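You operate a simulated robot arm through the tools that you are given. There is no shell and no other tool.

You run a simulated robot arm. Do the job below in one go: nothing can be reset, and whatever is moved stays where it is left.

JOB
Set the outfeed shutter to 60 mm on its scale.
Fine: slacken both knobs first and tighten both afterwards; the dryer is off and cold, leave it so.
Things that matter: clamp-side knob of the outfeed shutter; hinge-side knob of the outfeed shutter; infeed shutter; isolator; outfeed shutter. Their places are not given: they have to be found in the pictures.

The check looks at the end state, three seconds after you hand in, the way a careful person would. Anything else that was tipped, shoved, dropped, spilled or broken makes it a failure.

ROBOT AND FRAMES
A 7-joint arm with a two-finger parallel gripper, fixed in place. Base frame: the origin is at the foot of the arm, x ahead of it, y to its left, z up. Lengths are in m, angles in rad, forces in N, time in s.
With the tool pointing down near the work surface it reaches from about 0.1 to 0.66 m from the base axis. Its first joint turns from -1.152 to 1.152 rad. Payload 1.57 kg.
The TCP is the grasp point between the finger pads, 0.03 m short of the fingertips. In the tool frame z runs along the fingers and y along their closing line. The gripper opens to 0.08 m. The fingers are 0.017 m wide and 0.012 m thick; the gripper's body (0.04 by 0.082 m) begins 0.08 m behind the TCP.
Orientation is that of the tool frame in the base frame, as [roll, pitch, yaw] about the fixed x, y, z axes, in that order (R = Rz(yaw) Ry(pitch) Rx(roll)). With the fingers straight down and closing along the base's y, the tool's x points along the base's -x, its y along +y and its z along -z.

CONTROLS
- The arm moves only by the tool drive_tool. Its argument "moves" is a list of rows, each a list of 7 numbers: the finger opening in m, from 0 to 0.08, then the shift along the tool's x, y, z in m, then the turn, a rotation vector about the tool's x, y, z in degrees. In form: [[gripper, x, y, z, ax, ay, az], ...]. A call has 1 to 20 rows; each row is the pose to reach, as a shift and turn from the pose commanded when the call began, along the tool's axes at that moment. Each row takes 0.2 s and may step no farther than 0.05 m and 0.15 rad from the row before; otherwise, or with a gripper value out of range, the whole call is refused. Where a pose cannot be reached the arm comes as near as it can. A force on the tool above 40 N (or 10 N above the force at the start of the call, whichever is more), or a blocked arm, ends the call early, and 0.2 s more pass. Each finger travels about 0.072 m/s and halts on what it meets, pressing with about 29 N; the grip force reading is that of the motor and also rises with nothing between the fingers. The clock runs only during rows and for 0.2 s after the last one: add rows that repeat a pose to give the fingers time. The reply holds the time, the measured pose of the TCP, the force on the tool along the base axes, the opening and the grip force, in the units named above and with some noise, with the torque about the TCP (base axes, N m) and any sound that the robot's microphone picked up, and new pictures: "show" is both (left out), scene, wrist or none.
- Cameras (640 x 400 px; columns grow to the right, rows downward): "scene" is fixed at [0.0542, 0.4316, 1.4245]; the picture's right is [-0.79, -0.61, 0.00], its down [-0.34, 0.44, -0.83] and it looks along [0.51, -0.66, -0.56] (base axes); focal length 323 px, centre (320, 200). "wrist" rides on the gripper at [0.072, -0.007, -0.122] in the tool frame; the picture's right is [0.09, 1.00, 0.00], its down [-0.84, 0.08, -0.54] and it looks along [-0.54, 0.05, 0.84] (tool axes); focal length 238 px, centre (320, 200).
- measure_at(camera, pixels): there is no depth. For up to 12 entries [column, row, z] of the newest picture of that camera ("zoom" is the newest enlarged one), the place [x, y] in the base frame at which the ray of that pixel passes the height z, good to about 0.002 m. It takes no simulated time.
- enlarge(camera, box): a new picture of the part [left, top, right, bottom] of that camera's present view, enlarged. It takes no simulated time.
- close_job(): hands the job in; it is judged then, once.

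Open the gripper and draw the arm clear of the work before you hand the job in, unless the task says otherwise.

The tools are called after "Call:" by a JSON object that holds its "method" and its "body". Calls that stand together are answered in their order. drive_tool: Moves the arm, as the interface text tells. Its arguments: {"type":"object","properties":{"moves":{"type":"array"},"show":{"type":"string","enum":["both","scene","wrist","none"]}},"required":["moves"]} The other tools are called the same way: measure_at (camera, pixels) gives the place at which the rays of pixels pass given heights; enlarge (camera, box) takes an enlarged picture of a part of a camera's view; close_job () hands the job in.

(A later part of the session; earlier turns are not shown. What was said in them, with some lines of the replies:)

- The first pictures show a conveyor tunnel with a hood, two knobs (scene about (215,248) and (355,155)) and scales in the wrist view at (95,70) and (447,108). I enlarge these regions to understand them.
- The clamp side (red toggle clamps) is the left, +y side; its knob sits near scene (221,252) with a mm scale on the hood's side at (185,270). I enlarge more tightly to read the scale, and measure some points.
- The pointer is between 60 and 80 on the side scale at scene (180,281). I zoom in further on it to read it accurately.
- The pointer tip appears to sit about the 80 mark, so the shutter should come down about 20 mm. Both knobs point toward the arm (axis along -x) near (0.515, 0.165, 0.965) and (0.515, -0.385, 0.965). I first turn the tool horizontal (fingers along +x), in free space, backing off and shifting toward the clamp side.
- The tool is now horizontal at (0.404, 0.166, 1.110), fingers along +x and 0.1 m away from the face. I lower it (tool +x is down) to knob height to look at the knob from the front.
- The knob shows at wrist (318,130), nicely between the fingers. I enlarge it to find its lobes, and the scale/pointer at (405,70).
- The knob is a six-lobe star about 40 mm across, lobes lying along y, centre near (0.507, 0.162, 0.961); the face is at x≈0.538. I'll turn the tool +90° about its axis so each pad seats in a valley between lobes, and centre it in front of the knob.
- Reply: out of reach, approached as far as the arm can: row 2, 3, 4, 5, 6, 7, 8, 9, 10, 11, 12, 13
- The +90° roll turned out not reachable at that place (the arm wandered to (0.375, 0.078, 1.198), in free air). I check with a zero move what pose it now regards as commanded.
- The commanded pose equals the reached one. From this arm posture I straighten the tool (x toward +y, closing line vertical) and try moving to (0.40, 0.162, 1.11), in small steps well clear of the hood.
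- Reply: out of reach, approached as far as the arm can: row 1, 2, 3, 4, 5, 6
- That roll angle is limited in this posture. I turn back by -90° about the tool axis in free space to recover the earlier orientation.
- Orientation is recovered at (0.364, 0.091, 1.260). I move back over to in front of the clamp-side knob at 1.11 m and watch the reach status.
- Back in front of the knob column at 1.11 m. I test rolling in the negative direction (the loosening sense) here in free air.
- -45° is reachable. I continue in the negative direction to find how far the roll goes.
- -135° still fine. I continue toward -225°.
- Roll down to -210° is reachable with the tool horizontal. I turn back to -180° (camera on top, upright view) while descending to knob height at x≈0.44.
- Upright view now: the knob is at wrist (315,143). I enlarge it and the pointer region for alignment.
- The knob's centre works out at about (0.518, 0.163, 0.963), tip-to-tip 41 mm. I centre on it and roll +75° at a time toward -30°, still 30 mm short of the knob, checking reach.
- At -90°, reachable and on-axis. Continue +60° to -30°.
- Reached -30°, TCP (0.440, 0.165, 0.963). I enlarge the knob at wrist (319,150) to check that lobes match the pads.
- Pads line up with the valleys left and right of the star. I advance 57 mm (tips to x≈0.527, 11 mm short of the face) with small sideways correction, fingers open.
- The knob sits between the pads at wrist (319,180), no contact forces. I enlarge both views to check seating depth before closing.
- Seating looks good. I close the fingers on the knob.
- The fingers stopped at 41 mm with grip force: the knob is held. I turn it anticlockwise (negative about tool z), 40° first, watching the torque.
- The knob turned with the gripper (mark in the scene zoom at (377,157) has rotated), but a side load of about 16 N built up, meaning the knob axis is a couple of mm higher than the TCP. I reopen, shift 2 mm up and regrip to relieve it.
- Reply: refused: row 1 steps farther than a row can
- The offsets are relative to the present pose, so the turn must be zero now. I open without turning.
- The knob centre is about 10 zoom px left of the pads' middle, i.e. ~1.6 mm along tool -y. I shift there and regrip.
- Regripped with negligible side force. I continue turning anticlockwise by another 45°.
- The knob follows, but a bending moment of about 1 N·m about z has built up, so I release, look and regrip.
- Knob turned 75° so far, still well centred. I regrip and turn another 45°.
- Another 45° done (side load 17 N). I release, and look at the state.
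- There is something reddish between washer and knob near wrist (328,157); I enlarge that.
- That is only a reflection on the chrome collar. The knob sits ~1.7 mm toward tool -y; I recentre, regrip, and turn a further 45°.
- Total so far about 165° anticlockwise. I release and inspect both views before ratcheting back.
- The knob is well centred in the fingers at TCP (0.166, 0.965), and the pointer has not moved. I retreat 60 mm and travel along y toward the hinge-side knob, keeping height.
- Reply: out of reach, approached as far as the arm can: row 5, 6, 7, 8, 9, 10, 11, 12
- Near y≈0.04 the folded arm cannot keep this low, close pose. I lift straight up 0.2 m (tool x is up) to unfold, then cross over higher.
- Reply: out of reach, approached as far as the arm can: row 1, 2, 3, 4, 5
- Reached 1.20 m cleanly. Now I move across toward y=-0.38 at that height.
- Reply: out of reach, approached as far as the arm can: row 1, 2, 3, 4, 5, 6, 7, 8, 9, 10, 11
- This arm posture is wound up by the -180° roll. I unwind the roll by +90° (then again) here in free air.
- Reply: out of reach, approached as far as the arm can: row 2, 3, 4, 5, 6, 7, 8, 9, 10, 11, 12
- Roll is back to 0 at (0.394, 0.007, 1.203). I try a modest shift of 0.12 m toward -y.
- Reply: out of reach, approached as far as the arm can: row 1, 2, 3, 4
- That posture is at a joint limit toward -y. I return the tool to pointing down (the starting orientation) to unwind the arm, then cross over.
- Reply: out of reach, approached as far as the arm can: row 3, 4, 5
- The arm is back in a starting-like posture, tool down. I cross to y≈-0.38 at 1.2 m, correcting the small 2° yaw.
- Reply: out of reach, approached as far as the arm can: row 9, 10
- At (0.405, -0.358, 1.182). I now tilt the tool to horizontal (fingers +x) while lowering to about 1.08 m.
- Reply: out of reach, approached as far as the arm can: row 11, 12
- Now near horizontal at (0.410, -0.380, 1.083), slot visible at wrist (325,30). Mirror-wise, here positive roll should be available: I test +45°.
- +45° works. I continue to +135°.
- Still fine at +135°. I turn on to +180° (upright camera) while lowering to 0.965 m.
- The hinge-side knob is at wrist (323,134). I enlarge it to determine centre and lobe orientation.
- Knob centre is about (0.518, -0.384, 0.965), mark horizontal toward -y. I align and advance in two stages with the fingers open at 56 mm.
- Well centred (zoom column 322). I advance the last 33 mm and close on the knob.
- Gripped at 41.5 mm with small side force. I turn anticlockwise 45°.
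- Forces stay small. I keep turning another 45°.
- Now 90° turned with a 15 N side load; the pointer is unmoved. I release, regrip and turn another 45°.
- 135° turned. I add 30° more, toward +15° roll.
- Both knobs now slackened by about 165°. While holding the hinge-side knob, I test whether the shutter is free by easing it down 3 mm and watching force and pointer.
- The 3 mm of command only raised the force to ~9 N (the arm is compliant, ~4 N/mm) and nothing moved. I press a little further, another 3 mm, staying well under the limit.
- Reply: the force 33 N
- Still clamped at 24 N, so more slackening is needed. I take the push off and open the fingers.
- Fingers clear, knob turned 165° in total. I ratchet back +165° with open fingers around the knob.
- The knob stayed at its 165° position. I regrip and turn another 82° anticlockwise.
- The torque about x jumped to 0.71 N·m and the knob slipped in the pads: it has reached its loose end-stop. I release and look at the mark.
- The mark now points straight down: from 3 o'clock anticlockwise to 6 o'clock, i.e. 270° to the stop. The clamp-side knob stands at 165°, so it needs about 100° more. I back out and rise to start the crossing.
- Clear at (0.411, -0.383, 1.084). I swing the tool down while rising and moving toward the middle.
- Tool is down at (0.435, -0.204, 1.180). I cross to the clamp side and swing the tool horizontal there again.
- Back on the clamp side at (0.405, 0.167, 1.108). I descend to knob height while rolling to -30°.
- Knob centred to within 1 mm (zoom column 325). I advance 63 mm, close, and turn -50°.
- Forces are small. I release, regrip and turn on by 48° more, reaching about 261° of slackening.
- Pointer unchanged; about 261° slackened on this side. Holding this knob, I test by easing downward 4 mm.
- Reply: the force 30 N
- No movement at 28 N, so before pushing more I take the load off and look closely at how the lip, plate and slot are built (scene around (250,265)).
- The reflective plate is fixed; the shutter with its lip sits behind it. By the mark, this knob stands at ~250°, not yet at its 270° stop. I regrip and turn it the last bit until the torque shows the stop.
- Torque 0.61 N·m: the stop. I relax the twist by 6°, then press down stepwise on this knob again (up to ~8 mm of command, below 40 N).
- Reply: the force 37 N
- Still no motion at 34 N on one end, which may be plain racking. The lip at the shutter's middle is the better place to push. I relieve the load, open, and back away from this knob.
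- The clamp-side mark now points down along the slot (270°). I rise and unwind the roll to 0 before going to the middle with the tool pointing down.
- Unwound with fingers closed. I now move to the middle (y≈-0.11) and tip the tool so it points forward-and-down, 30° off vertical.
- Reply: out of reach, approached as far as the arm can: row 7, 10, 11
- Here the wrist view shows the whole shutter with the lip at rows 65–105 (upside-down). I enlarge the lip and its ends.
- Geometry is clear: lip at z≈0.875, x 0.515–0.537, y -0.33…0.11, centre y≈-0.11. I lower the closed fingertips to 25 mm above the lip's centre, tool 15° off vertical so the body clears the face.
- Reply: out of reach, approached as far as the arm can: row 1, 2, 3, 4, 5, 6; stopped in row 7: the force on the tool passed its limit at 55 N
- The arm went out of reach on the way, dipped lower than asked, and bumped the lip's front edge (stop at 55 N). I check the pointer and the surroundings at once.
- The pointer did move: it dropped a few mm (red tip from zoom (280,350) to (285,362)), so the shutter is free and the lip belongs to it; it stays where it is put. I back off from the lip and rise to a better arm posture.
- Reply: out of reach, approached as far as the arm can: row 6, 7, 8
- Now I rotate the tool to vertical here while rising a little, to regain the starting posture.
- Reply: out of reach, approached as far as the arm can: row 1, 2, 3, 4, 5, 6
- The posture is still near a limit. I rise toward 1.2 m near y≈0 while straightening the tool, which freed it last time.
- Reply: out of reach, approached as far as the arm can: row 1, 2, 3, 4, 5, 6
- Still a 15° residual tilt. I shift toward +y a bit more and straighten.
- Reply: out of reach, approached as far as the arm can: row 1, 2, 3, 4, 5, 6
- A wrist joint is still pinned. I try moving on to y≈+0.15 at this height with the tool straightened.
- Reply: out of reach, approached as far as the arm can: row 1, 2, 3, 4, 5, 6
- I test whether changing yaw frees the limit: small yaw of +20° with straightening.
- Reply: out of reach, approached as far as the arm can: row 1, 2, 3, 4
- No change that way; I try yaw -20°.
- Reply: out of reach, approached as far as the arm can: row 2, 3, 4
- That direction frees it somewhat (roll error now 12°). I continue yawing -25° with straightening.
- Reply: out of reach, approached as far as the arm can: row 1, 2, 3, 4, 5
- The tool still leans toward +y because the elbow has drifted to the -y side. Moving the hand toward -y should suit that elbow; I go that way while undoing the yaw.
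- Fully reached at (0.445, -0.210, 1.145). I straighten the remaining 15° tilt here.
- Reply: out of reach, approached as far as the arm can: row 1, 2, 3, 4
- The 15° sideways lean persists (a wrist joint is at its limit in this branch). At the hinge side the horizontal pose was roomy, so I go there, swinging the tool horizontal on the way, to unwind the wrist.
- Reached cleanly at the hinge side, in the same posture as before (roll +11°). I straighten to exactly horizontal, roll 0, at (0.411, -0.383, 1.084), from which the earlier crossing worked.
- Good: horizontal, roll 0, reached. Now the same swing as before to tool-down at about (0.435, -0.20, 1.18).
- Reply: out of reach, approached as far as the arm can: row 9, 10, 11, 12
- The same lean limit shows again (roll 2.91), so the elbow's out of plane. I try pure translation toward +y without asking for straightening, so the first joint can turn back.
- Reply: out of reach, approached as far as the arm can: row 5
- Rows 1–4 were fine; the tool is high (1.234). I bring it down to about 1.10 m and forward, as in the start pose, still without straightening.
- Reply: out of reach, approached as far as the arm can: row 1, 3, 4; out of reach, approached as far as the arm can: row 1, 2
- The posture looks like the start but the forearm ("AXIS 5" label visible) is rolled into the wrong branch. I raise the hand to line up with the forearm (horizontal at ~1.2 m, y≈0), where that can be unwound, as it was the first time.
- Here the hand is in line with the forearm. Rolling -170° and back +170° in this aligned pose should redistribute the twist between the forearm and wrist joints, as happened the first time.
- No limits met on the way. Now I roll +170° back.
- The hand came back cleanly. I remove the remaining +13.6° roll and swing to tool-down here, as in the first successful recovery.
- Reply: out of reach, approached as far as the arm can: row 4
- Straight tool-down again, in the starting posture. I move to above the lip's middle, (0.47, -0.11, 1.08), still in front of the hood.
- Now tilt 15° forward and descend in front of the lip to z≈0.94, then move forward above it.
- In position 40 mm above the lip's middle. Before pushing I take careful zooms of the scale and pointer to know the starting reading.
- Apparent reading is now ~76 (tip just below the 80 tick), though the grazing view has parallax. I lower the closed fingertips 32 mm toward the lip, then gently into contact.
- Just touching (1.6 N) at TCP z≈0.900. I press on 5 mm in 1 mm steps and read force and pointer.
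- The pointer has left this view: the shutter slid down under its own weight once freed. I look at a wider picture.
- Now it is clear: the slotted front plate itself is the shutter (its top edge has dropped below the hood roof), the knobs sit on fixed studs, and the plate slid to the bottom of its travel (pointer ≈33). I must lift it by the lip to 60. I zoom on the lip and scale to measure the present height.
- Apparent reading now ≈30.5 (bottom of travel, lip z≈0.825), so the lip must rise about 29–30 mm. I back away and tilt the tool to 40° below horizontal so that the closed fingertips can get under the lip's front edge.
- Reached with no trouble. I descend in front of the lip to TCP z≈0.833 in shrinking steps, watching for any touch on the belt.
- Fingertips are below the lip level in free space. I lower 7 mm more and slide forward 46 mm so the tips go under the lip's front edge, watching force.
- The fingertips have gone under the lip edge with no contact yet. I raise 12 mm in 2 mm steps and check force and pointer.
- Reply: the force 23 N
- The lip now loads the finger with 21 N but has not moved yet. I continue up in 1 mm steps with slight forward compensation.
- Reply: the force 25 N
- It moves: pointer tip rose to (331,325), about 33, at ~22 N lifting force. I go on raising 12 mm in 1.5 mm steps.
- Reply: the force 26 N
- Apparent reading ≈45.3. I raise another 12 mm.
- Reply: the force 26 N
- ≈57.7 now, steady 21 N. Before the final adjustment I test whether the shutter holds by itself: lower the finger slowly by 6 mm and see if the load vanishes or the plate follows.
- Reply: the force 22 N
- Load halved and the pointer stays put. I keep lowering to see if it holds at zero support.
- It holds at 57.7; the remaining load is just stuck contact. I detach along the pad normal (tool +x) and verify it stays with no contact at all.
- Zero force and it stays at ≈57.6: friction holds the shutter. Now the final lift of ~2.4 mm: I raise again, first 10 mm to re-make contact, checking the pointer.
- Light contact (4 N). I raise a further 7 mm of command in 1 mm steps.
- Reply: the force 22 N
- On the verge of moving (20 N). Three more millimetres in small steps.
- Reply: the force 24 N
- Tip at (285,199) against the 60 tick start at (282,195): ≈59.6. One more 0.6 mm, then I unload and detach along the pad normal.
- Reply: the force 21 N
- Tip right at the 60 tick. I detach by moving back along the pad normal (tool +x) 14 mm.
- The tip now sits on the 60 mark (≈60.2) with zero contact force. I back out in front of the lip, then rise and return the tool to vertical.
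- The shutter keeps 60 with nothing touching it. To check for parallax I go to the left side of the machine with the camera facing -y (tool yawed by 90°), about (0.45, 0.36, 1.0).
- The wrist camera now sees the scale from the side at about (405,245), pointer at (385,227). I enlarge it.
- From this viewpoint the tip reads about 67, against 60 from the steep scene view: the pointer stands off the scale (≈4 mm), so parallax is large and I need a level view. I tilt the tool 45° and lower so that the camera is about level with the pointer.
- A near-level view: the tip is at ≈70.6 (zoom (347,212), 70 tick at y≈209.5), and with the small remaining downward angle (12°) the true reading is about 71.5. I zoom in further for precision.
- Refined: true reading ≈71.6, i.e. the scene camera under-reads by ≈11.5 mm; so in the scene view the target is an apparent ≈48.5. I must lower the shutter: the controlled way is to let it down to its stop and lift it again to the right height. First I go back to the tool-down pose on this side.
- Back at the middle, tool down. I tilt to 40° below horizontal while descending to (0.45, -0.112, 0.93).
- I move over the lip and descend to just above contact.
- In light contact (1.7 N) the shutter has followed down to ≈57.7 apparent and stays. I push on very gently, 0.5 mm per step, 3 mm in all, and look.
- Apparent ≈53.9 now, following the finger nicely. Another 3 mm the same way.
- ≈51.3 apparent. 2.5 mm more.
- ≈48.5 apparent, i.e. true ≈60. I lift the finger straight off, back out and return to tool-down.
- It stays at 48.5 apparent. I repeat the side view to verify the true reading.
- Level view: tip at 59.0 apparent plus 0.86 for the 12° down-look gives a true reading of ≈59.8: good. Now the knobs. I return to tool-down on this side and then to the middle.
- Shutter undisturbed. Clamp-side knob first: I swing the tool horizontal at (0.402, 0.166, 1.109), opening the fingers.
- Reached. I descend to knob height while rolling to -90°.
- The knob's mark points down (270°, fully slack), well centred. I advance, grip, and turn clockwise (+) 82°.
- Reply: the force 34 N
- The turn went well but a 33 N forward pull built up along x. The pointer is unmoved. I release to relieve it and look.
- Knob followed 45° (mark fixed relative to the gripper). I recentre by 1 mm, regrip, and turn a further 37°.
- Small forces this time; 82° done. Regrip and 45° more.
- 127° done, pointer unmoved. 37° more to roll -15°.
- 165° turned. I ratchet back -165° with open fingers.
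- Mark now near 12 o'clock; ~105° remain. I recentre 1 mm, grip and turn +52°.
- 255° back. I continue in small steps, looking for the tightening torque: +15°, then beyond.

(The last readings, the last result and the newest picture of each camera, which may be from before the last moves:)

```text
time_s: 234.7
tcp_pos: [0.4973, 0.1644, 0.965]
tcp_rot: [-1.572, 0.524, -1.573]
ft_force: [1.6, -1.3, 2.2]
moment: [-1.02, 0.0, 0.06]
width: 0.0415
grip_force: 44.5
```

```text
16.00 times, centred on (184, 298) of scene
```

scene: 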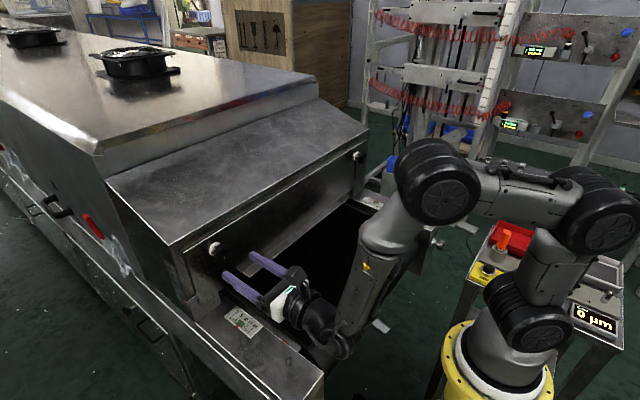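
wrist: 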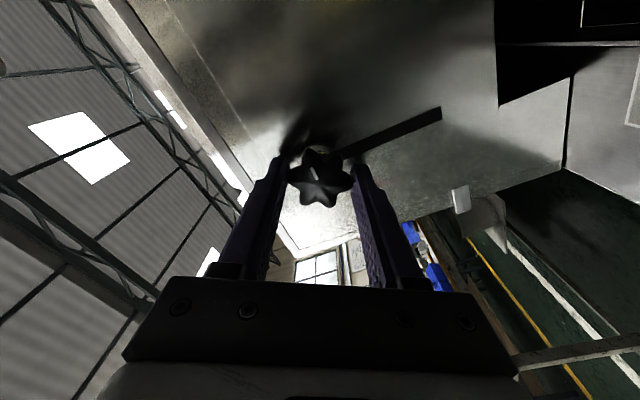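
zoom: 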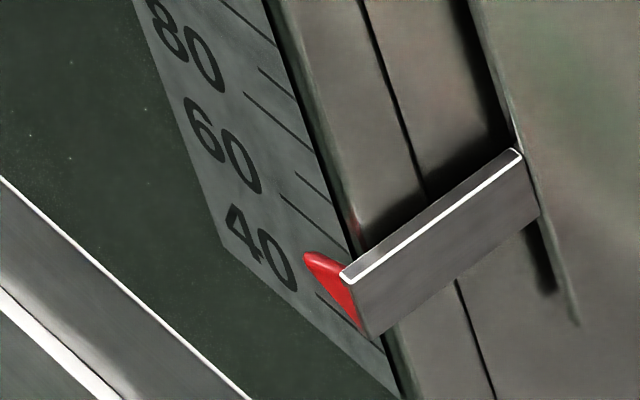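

Torque -1.0 N·m with the knob slipping in the pads: it's tight, with its mark back at 3 o'clock as at the start; the pointer is unchanged. I open, back off, rise and unwind the roll.

Call:
{"method": "drive_tool", "body": {"moves": [[0.05, 0, 0, 0, 0, 0, 0], [0.056, 0, 0, 0, 0, 0, 0], [0.056, 0, 0, -0.03, 0, 0, 0], [0.056, 0, 0, -0.06, 0, 0, 0], [0.056, 0, 0, -0.09, 0, 0, 0], [0.056, -0.009, -0.0157, -0.09, 0, 0, 7.5], [0.056, -0.018, -0.0314, -0.09, 0, 0, 15], [0.056, -0.0272, -0.0471, -0.09, 0, 0, 22.5], [0.056, -0.0363, -0.0628, -0.09, 0, 0, 30], [0.056, -0.0453, -0.0785, -0.09, 0, 0, 37.5], [0.056, -0.0544, -0.0942, -0.09, 0, 0, 45], [0.056, -0.0634, -0.1099, -0.09, 0, 0, 52.5], [0.056, -0.0725, -0.1256, -0.09, 0, 0, 60]], "show": "none"}}

```text
time_s: 237.5
tcp_pos: [0.4071, 0.1674, 1.1104]
tcp_rot: [2.289, 1.568, 2.287]
ft_force: [0.3, -0.6, -0.1]
moment: [0.02, 0.03, 0.01]
width: 0.0562
grip_force: 0.0
```

Back at roll 0, (0.407, 0.167, 1.110). I retrace the arrival path in reverse to tool-down at about (0.46, 0.0, 1.11).

Call:
{"method": "drive_tool", "body": {"moves": [[0.056, 0, -0.014, 0.005, 0, 7.5, 0], [0.056, 0, -0.027, 0.01, 0, 15, 0], [0.056, 0, -0.041, 0.015, 0, 22.5, 0], [0.056, 0, -0.055, 0.02, 0, 30, 0], [0.056, 0, -0.069, 0.025, 0, 37.5, 0], [0.056, 0, -0.082, 0.03, 0, 45, 0], [0.056, 0, -0.096, 0.035, 0, 52.5, 0], [0.056, 0, -0.11, 0.04, 0, 60, 0], [0.056, 0, -0.124, 0.045, 0, 67.5, 0], [0.056, 0, -0.137, 0.05, 0, 75, 0], [0.056, 0, -0.151, 0.055, 0, 82.5, 0], [0.056, 0, -0.165, 0.055, 0, 90, 0]], "show": "scene"}}

```text
time_s: 240.1
tcp_pos: [0.4626, 0.0004, 1.1099]
tcp_rot: [-3.141, -0.003, -3.141]
ft_force: [0.4, -0.4, -0.1]
moment: [0.01, 0.0, -0.04]
width: 0.056
grip_force: 0.1
```

scene: 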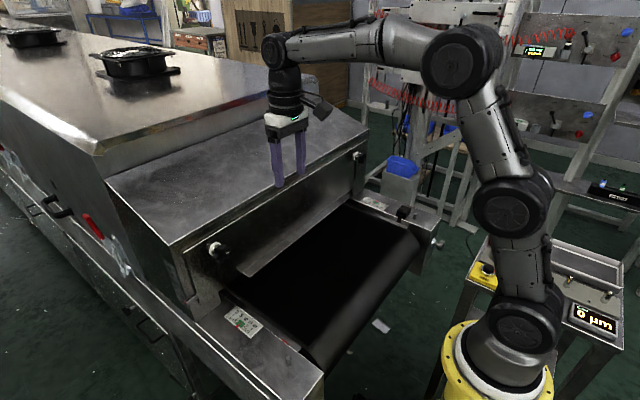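

Clean return. Now across to (0.435, -0.204, 1.18) and then the reverse of the earlier hinge-side swing.

Call:
{"method": "drive_tool", "body": {"moves": [[0.056, 0.005, -0.034, -0.012, 0, 0, 0], [0.056, 0.01, -0.068, -0.024, 0, 0, 0], [0.056, 0.015, -0.102, -0.036, 0, 0, 0], [0.056, 0.02, -0.136, -0.048, 0, 0, 0], [0.056, 0.025, -0.17, -0.06, 0, 0, 0], [0.056, 0.028, -0.2045, -0.07, 0, 0, 0]], "show": "none"}}

Call:
{"method": "drive_tool", "body": {"moves": [[0.056, 0.002, -0.015, 0.008, 0, -7.5, 0], [0.056, 0.004, -0.03, 0.016, 0, -15, 0], [0.056, 0.006, -0.045, 0.024, 0, -22.5, 0], [0.056, 0.008, -0.06, 0.032, 0, -30, 0], [0.056, 0.01, -0.075, 0.04, 0, -37.5, 0], [0.056, 0.012, -0.09, 0.048, 0, -45, 0], [0.056, 0.014, -0.105, 0.056, 0, -52.5, 0], [0.056, 0.016, -0.12, 0.064, 0, -60, 0], [0.056, 0.018, -0.135, 0.072, 0, -67.5, 0], [0.056, 0.02, -0.15, 0.08, 0, -75, 0], [0.056, 0.022, -0.165, 0.088, 0, -82.5, 0], [0.056, 0.024, -0.18, 0.096, 0, -90, 0]], "show": "scene"}}

```text
time_s: 241.5
tcp_pos: [0.434, -0.2049, 1.1799]
tcp_rot: [-3.14, -0.002, 3.14]
ft_force: [0.0, 0.3, -0.3]
moment: [0.0, -0.03, -0.02]
width: 0.0559
grip_force: 0.1
```

```text
time_s: 244.1
tcp_pos: [0.4101, -0.3835, 1.0855]
tcp_rot: [-0.708, 1.567, -0.711]
ft_force: [-0.1, -0.1, 0.2]
moment: [-0.02, 0.0, 0.0]
width: 0.0559
grip_force: 0.0
```

scene: 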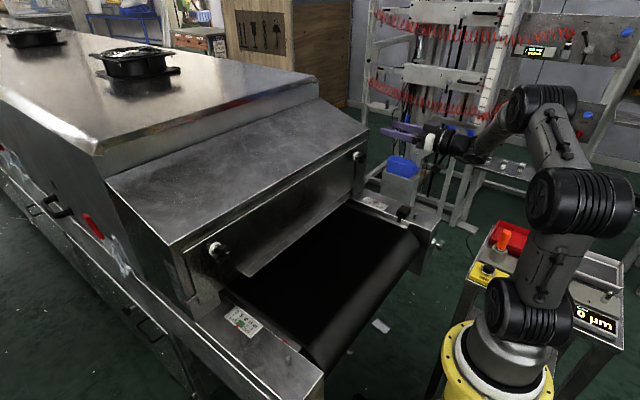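

At the hinge side, roll 0. I descend to knob height with roll +15° and look at the knob.

Call:
{"method": "drive_tool", "body": {"moves": [[0.056, 0.024, 0, 0.005, 0, 0, 3], [0.056, 0.048, 0, 0.01, 0, 0, 6], [0.056, 0.072, 0, 0.015, 0, 0, 9], [0.056, 0.096, 0, 0.02, 0, 0, 12], [0.056, 0.1205, -0.0008, 0.025, 0, 0, 15], [0.056, 0.1205, -0.0008, 0.025, 0, 0, 15]], "show": "wrist"}}

Call:
{"method": "enlarge", "body": {"camera": "wrist", "box": [260, 105, 380, 205]}}

```text
time_s: 245.5
tcp_pos: [0.4357, -0.3843, 0.9629]
tcp_rot: [1.575, 1.308, 1.573]
ft_force: [1.3, -0.4, -0.4]
moment: [0.03, 0.01, -0.02]
width: 0.0559
grip_force: 0.1
```

wrist: 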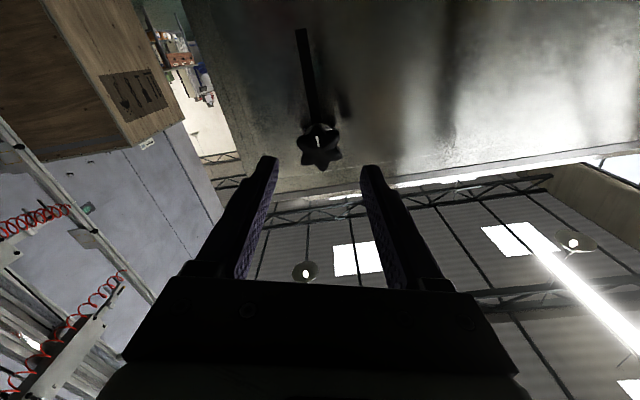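

```text
4.00 times, centred on (320, 155) of wrist
```

zoom: 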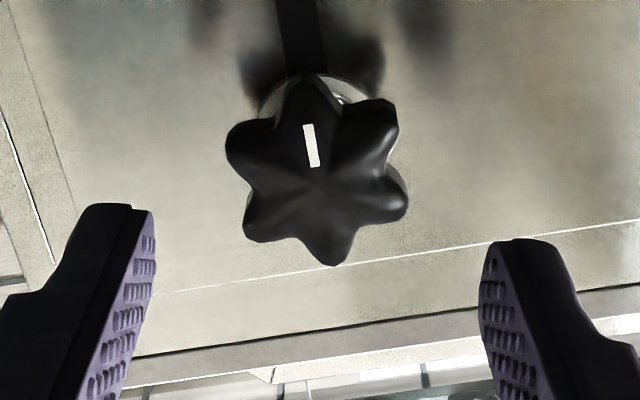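

Centred, mark pointing down. I advance 62 mm, grip, and turn clockwise 45°.

Call:
{"method": "drive_tool", "body": {"moves": [[0.056, -0.0015, 0.0004, 0.022, 0, 0, 0], [0.056, -0.0015, 0.0004, 0.044, 0, 0, 0], [0.056, -0.0015, 0.0004, 0.062, 0, 0, 0], [0.056, -0.0015, 0.0004, 0.062, 0, 0, 0], [0.035, -0.0015, 0.0004, 0.062, 0, 0, 0], [0.02, -0.0015, 0.0004, 0.062, 0, 0, 0], [0.02, -0.0015, 0.0004, 0.062, 0, 0, 0], [0.02, -0.0015, 0.0004, 0.062, 0, 0, 7.5], [0.02, -0.0015, 0.0004, 0.062, 0, 0, 15], [0.02, -0.0015, 0.0004, 0.062, 0, 0, 22.5], [0.02, -0.0015, 0.0004, 0.062, 0, 0, 30], [0.02, -0.0015, 0.0004, 0.062, 0, 0, 37.5], [0.02, -0.0015, 0.0004, 0.062, 0, 0, 45]], "show": "none"}}

Call:
{"method": "drive_tool", "body": {"moves": [[0.05, 0, 0, 0, 0, 0, 0], [0.05, 0, 0, 0, 0, 0, 0], [0.035, 0, 0, 0, 0, 0, 0], [0.02, 0, 0, 0, 0, 0, 0], [0.02, 0, 0, 0, 0, 0, 0], [0.02, 0, 0, 0, 0, 0, 7.5], [0.02, 0, 0, 0, 0, 0, 15], [0.02, 0, 0, 0, 0, 0, 22.5], [0.02, 0, 0, 0, 0, 0, 30], [0.02, 0, 0, 0, 0, 0, 37.5], [0.02, 0, 0, 0, 0, 0, 45]], "show": "none"}}

Call:
{"method": "enlarge", "body": {"camera": "scene", "box": [172, 285, 197, 310]}}

```text
time_s: 248.3
tcp_pos: [0.4972, -0.3853, 0.9649]
tcp_rot: [1.574, 0.522, 1.573]
ft_force: [14.4, -3.0, -2.9]
moment: [0.0, 0.38, 0.17]
width: 0.0414
grip_force: 44.5
```

```text
time_s: 250.7
tcp_pos: [0.496, -0.3857, 0.9654]
tcp_rot: [1.573, -0.263, 1.568]
ft_force: [1.5, -5.0, -3.5]
moment: [0.0, 0.03, 0.35]
width: 0.0413
grip_force: 44.7
```

```text
16.00 times, centred on (184, 298) of scene
```

zoom: 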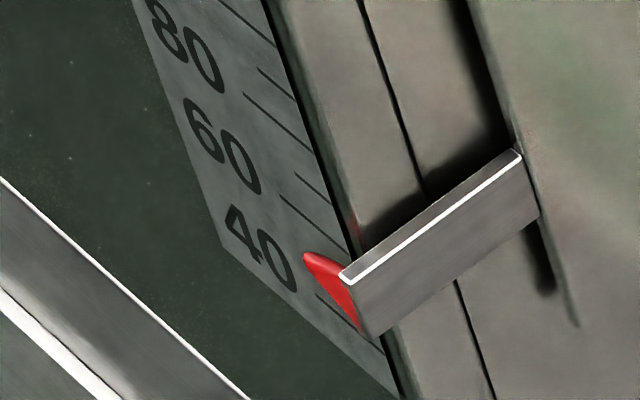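

90° done, forces small, pointer unmoved at the same place. Regrip and turn on, 45° then 30°, to roll 180°.

Call:
{"method": "drive_tool", "body": {"moves": [[0.05, 0, 0, 0, 0, 0, 0], [0.05, 0, 0, 0, 0, 0, 0], [0.035, 0, 0, 0, 0, 0, 0], [0.02, 0, 0, 0, 0, 0, 0], [0.02, 0, 0, 0, 0, 0, 0], [0.02, 0, 0, 0, 0, 0, 7.5], [0.02, 0, 0, 0, 0, 0, 15], [0.02, 0, 0, 0, 0, 0, 22.5], [0.02, 0, 0, 0, 0, 0, 30], [0.02, 0, 0, 0, 0, 0, 37.5], [0.02, 0, 0, 0, 0, 0, 45]], "show": "none"}}

Call:
{"method": "drive_tool", "body": {"moves": [[0.02, 0, 0, 0, 0, 0, 7.5], [0.02, 0, 0, 0, 0, 0, 15], [0.02, 0, 0, 0, 0, 0, 22.5], [0.02, 0, 0, 0, 0, 0, 30], [0.05, 0, 0, 0, 0, 0, 30], [0.056, 0, 0, 0, 0, 0, 30]], "show": "wrist"}}

Call:
{"method": "enlarge", "body": {"camera": "wrist", "box": [260, 130, 380, 230]}}

```text
time_s: 253.1
tcp_pos: [0.4955, -0.3857, 0.9656]
tcp_rot: [1.573, -1.048, 1.569]
ft_force: [0.7, 0.4, 0.8]
moment: [-0.02, 0.16, 0.24]
width: 0.0414
grip_force: 45.4
```

```text
time_s: 254.5
tcp_pos: [0.4976, -0.3841, 0.9651]
tcp_rot: [-2.691, -1.569, -0.45]
ft_force: [0.3, -0.2, 0.0]
moment: [-0.03, 0.02, -0.02]
width: 0.0562
grip_force: 0.0
```

wrist: 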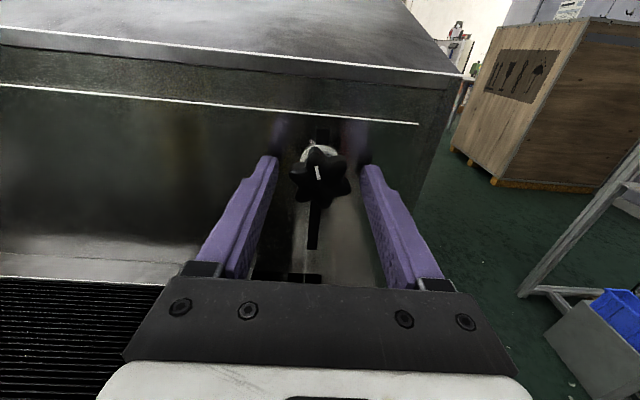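

```text
4.00 times, centred on (320, 180) of wrist
```

zoom: 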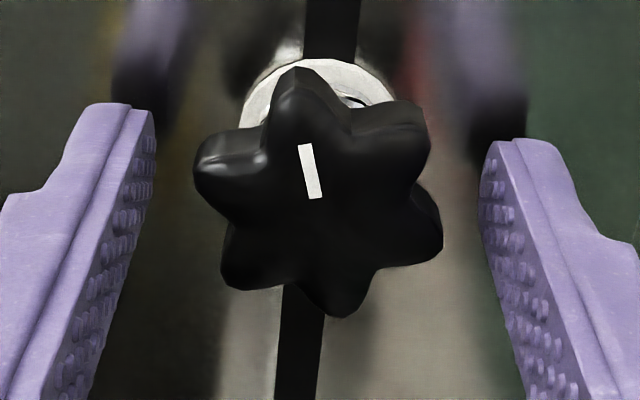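

Mark just before 12 o'clock (165° turned). I ratchet back -165°.

Call:
{"method": "drive_tool", "body": {"moves": [[0.056, 0, 0, 0, 0, 0, -8.25], [0.056, 0, 0, 0, 0, 0, -16.5], [0.056, 0, 0, 0, 0, 0, -24.75], [0.056, 0, 0, 0, 0, 0, -33], [0.056, 0, 0, 0, 0, 0, -41.25], [0.056, 0, 0, 0, 0, 0, -49.5], [0.056, 0, 0, 0, 0, 0, -57.75], [0.056, 0, 0, 0, 0, 0, -66], [0.056, 0, 0, 0, 0, 0, -74.25], [0.056, 0, 0, 0, 0, 0, -82.5], [0.056, 0, 0, 0, 0, 0, -90.75], [0.056, 0, 0, 0, 0, 0, -99], [0.056, 0, 0, 0, 0, 0, -107.25], [0.056, 0, 0, 0, 0, 0, -115.5], [0.056, 0, 0, 0, 0, 0, -123.75], [0.056, 0, 0, 0, 0, 0, -132], [0.056, 0, 0, 0, 0, 0, -140.25], [0.056, 0, 0, 0, 0, 0, -148.5], [0.056, 0, 0, 0, 0, 0, -156.75], [0.056, 0, 0, 0, 0, 0, -165]], "show": "wrist"}}

Call:
{"method": "enlarge", "body": {"camera": "wrist", "box": [260, 130, 380, 230]}}

```text
time_s: 258.7
tcp_pos: [0.4969, -0.3853, 0.9656]
tcp_rot: [1.574, 1.312, 1.572]
ft_force: [0.2, -0.8, -0.6]
moment: [0.02, 0.0, 0.03]
width: 0.0558
grip_force: 0.1
```

wrist: 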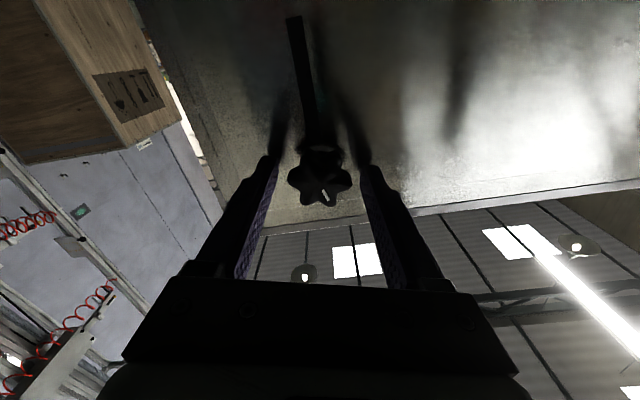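

```text
4.00 times, centred on (320, 180) of wrist
```

zoom: 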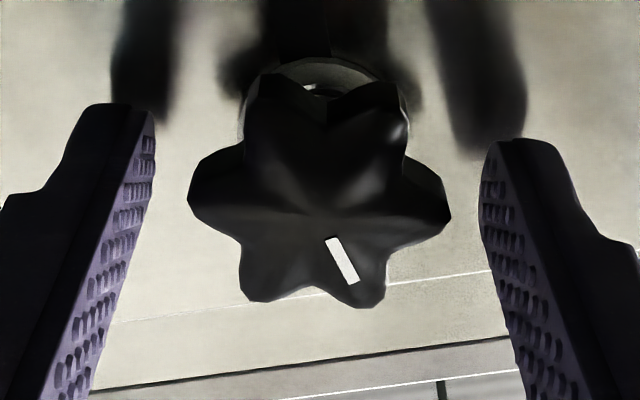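

Knob stayed in place. I grip and turn +52°, regrip, then +38° (255° in total).

Call:
{"method": "drive_tool", "body": {"moves": [[0.035, 0, 0, 0, 0, 0, 0], [0.02, 0, 0, 0, 0, 0, 0], [0.02, 0, 0, 0, 0, 0, 0], [0.02, 0, 0, 0, 0, 0, 7.5], [0.02, 0, 0, 0, 0, 0, 15], [0.02, 0, 0, 0, 0, 0, 22.5], [0.02, 0, 0, 0, 0, 0, 30], [0.02, 0, 0, 0, 0, 0, 37.5], [0.02, 0, 0, 0, 0, 0, 45], [0.02, 0, 0, 0, 0, 0, 52.5]], "show": "none"}}

Call:
{"method": "drive_tool", "body": {"moves": [[0.05, 0, 0, 0, 0, 0, 0], [0.05, 0, 0, 0, 0, 0, 0], [0.035, 0, 0, 0, 0, 0, 0], [0.02, 0, 0, 0, 0, 0, 0], [0.02, 0, 0, 0, 0, 0, 0], [0.02, 0, 0, 0, 0, 0, 7.5], [0.02, 0, 0, 0, 0, 0, 15], [0.02, 0, 0, 0, 0, 0, 22.5], [0.02, 0, 0, 0, 0, 0, 30], [0.02, 0, 0, 0, 0, 0, 37.5]], "show": "none"}}

```text
time_s: 260.9
tcp_pos: [0.4966, -0.3851, 0.9654]
tcp_rot: [1.572, 0.39, 1.57]
ft_force: [-6.3, -2.5, 1.8]
moment: [0.01, 0.24, 0.67]
width: 0.0413
grip_force: 45.1
```

```text
time_s: 263.1
tcp_pos: [0.4967, -0.384, 0.9656]
tcp_rot: [1.573, -0.264, 1.569]
ft_force: [6.1, -1.4, -1.8]
moment: [-0.01, 0.24, 0.64]
width: 0.0412
grip_force: 44.6
```

255° turned back. Now the last 15° and a bit beyond, looking for the tightening torque.

Call:
{"method": "drive_tool", "body": {"moves": [[0.02, 0, 0, 0, 0, 0, 5], [0.02, 0, 0, 0, 0, 0, 10], [0.02, 0, 0, 0, 0, 0, 15]], "show": "none"}}

Call:
{"method": "drive_tool", "body": {"moves": [[0.02, 0, 0, 0, 0, 0, 5], [0.02, 0, 0, 0, 0, 0, 10], [0.02, 0, 0, 0, 0, 0, 15]], "show": "wrist"}}

Call:
{"method": "enlarge", "body": {"camera": "wrist", "box": [260, 130, 380, 230]}}

Call:
{"method": "enlarge", "body": {"camera": "scene", "box": [172, 285, 197, 310]}}

```text
time_s: 263.9
tcp_pos: [0.4966, -0.3855, 0.9646]
tcp_rot: [1.573, -0.525, 1.568]
ft_force: [8.8, 1.1, -1.6]
moment: [0.02, 0.21, -0.3]
width: 0.0414
grip_force: 45.0
```

```text
time_s: 264.7
tcp_pos: [0.4974, -0.3859, 0.9646]
tcp_rot: [1.574, -0.787, 1.567]
ft_force: [-0.5, 1.3, -1.9]
moment: [-0.73, 0.13, 0.04]
width: 0.0413
grip_force: 44.8
```

wrist: 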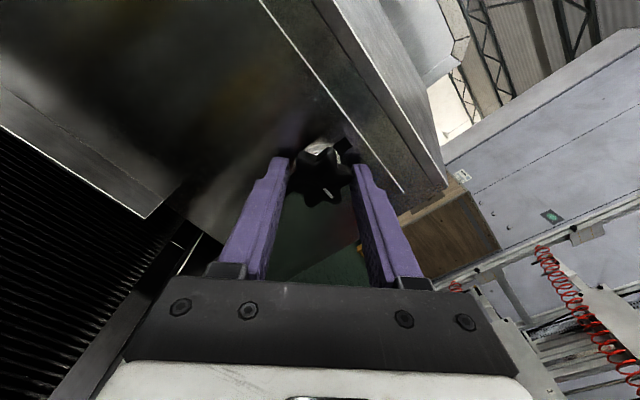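

```text
4.00 times, centred on (320, 180) of wrist
```

zoom: 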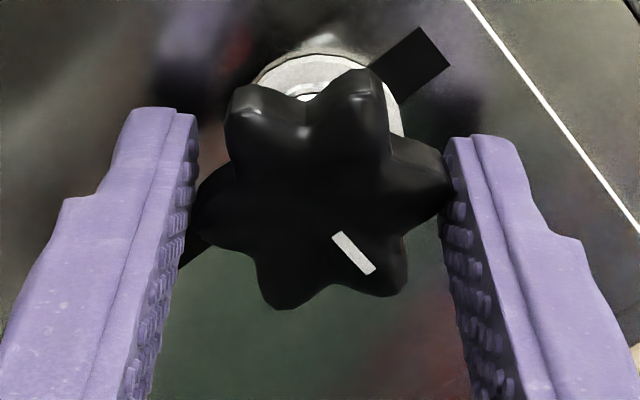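

```text
16.00 times, centred on (184, 298) of scene
```

zoom: 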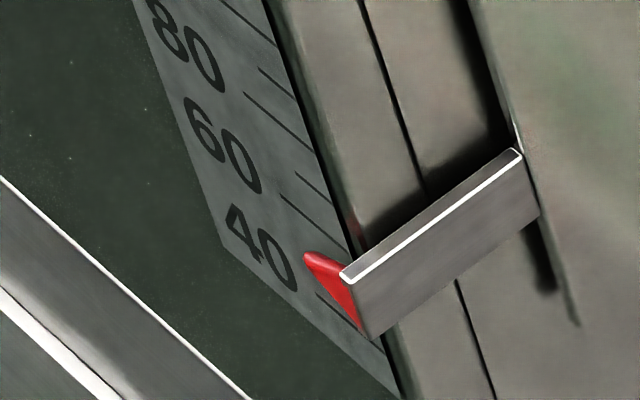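

Torque -0.73 N·m and rising; I turn 15° more to make sure it is against its tight end.

Call:
{"method": "drive_tool", "body": {"moves": [[0.02, 0, 0, 0, 0, 0, 5], [0.02, 0, 0, 0, 0, 0, 10], [0.02, 0, 0, 0, 0, 0, 15], [0.02, 0, 0, 0, 0, 0, 20]], "show": "wrist"}}

Call:
{"method": "enlarge", "body": {"camera": "wrist", "box": [260, 130, 380, 230]}}

```text
time_s: 265.7
tcp_pos: [0.4968, -0.3849, 0.9652]
tcp_rot: [1.573, -1.135, 1.57]
ft_force: [-0.6, 1.3, -1.0]
moment: [-0.9, 0.05, 0.02]
width: 0.0411
grip_force: 45.2
```

wrist: 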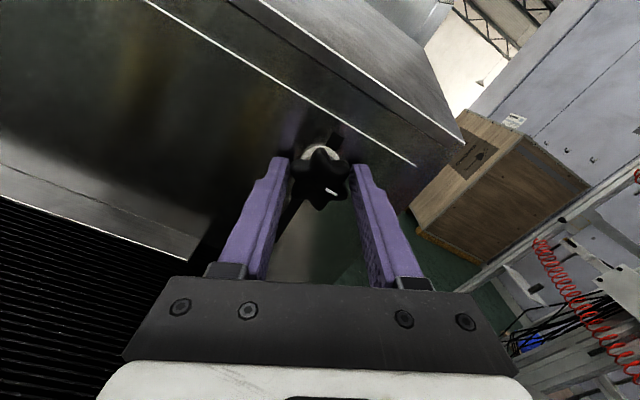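

```text
4.00 times, centred on (320, 180) of wrist
```

zoom: 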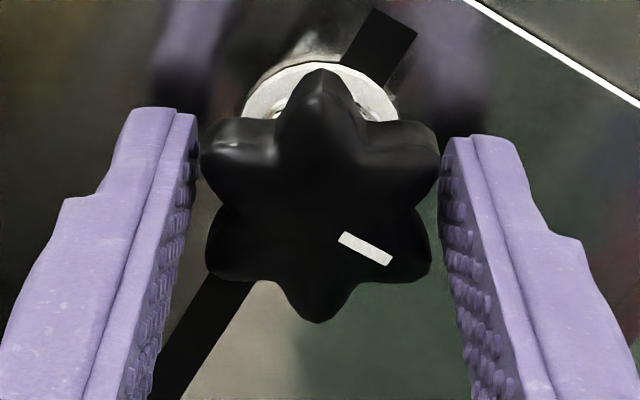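

-0.9 N·m with the pads slipping; the mark is at 3 o'clock again: tight. I open the fingers and back away 90 mm, then rise.

Call:
{"method": "drive_tool", "body": {"moves": [[0.05, 0, 0, 0, 0, 0, 0], [0.06, 0, 0, 0, 0, 0, 0], [0.06, 0, 0, -0.03, 0, 0, 0], [0.06, 0, 0, -0.06, 0, 0, 0], [0.06, 0, 0, -0.09, 0, 0, 0], [0.06, 0.0272, 0.0127, -0.09, 0, 0, 0], [0.06, 0.0543, 0.0254, -0.09, 0, 0, 0], [0.06, 0.0815, 0.0381, -0.09, 0, 0, 0], [0.06, 0.1087, 0.0508, -0.09, 0, 0, 0]], "show": "both"}}

Call:
{"method": "enlarge", "body": {"camera": "scene", "box": [172, 285, 197, 310]}}

Call:
{"method": "enlarge", "body": {"camera": "scene", "box": [200, 225, 260, 275]}}

Call:
{"method": "enlarge", "body": {"camera": "scene", "box": [330, 130, 390, 180]}}

```text
time_s: 267.7
tcp_pos: [0.4111, -0.3834, 1.0859]
tcp_rot: [1.574, -1.136, 1.566]
ft_force: [-0.3, 0.1, -0.1]
moment: [0.01, 0.0, 0.01]
width: 0.0602
grip_force: 0.0
out of reach, approached as far as the arm can: row 5, 6, 7, 8, 9
```

scene: 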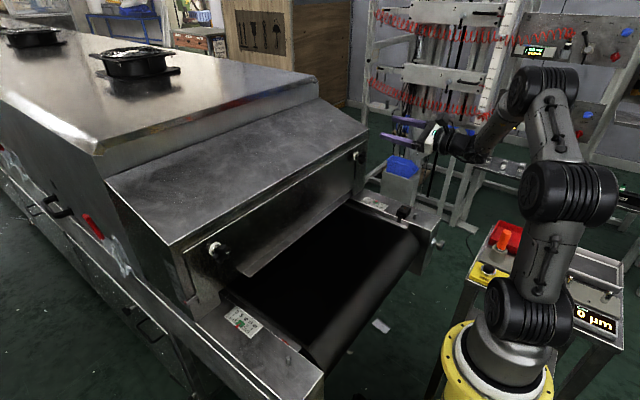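
wrist: 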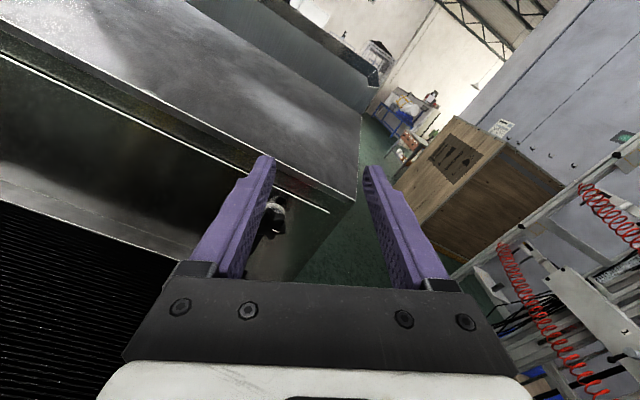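

```text
16.00 times, centred on (184, 298) of scene
```

zoom: 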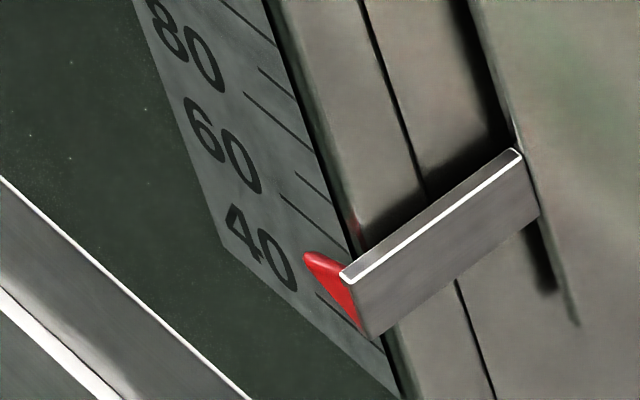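

```text
8.00 times, centred on (230, 250) of scene
```

zoom: 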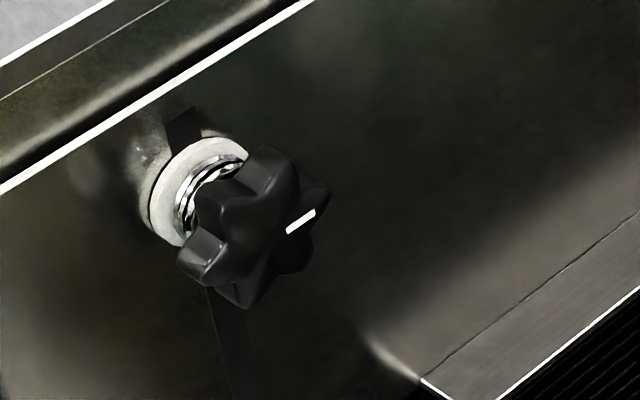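

```text
8.00 times, centred on (360, 155) of scene
```

zoom: 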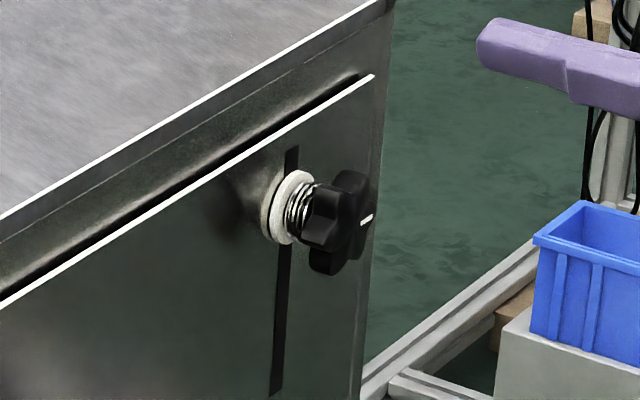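

Both knobs look exactly as at the start (marks at 3 o'clock), the pointer holds its place. I unwind the roll here in free air, then return to the start posture, gripper open, clear of the machine.

Call:
{"method": "drive_tool", "body": {"moves": [[0.06, 0, 0, 0, 0, 0, -8.2], [0.06, 0, 0, 0, 0, 0, -16.4], [0.06, 0, 0, 0, 0, 0, -24.6], [0.06, 0, 0, 0, 0, 0, -32.8], [0.06, 0, 0, 0, 0, 0, -41], [0.06, 0, 0, 0, 0, 0, -49.2], [0.06, 0, 0, 0, 0, 0, -57.4], [0.06, 0, 0, 0, 0, 0, -65.6], [0.06, 0, 0, 0, 0, 0, -73.8], [0.06, 0, 0, 0, 0, 0, -82], [0.06, 0, 0, 0, 0, 0, -90.2], [0.06, 0, 0, 0, 0, 0, -98.4], [0.06, 0, 0, 0, 0, 0, -106.6], [0.06, 0, 0, 0, 0, 0, -114.8], [0.06, 0, 0, 0, 0, 0, -123], [0.06, 0, 0, 0, 0, 0, -131.2], [0.06, 0, 0, 0, 0, 0, -139.4], [0.06, 0, 0, 0, 0, 0, -147.6], [0.06, 0, 0, 0, 0, 0, -155]], "show": "none"}}

Call:
{"method": "drive_tool", "body": {"moves": [[0.06, -0.008, 0.015, 0.002, 0, 7.5, 0], [0.06, -0.016, 0.03, 0.004, 0, 15, 0], [0.06, -0.024, 0.045, 0.006, 0, 22.5, 0], [0.06, -0.032, 0.06, 0.008, 0, 30, 0], [0.06, -0.04, 0.075, 0.01, 0, 37.5, 0], [0.06, -0.048, 0.09, 0.012, 0, 45, 0], [0.06, -0.056, 0.105, 0.014, 0, 52.5, 0], [0.06, -0.064, 0.12, 0.016, 0, 60, 0], [0.06, -0.072, 0.135, 0.018, 0, 67.5, 0], [0.06, -0.08, 0.15, 0.02, 0, 75, 0], [0.06, -0.088, 0.165, 0.022, 0, 82.5, 0], [0.06, -0.096, 0.18, 0.024, 0, 90, 0]], "show": "both"}}

```text
time_s: 271.7
tcp_pos: [0.4116, -0.3832, 1.0863]
tcp_rot: [-1.808, 1.567, -1.808]
ft_force: [0.8, 0.2, -0.9]
moment: [-0.05, 0.01, 0.05]
width: 0.06
grip_force: 0.1
```

```text
time_s: 274.3
tcp_pos: [0.435, -0.2037, 1.1814]
tcp_rot: [-3.14, -0.004, 3.139]
ft_force: [0.1, 0.4, -0.3]
moment: [0.01, -0.02, 0.0]
width: 0.0601
grip_force: 0.1
```

scene: 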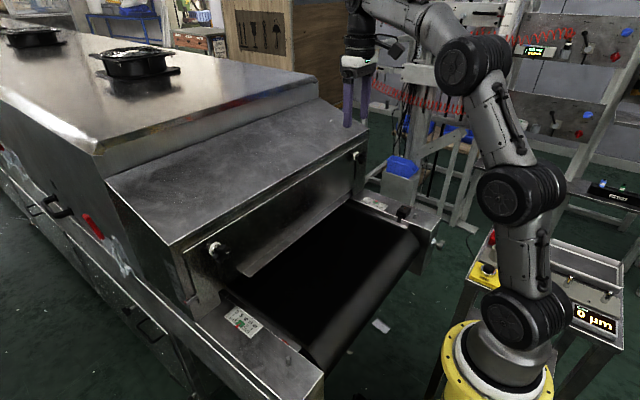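
wrist: 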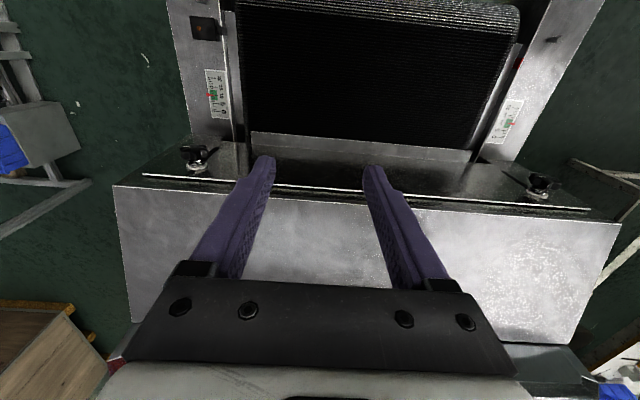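

The shutter reads about 59.8 mm on its scale: I read that in the level side view, and the pointer has not moved in the scene view since. Both knobs are tight, the gripper is open, and the arm stands clear at (0.435, -0.204, 1.18). I saw nothing else disturbed in the last pictures, so I hand the job in.

Call:
{"method": "close_job", "body": {}}

```text
The job is handed in.
```

The outfeed shutter is set to about 59.8 mm on its scale. Both knobs are tightened again, and the job is handed in.

- **Reading:** I took it from a nearly level side view before tightening, correcting for the pointer standing off the scale. The error is perhaps half a millimetre. The pointer did not move in the scene camera while I tightened.
- **Knobs:** I slackened both to their loose stops (three-quarters of a turn). Then I tightened both until the gripper slipped, at about 0.9 to 1.0 N·m. Their marks point the same way as at the start.
- **Slip-ups along the way:** On one approach the arm went out of reach and bumped the shutter's lip, stopping at 55 N; this moved the shutter down about 3 mm. Later, while I pressed on the lip, the slack shutter slid to the bottom of its travel. I lifted it back by the lip and set it from there. I saw no damage in the pictures.
- **Everything else:** I did not touch the isolator, the infeed shutter or the dryer. The gripper is open and the arm is clear of the machine.
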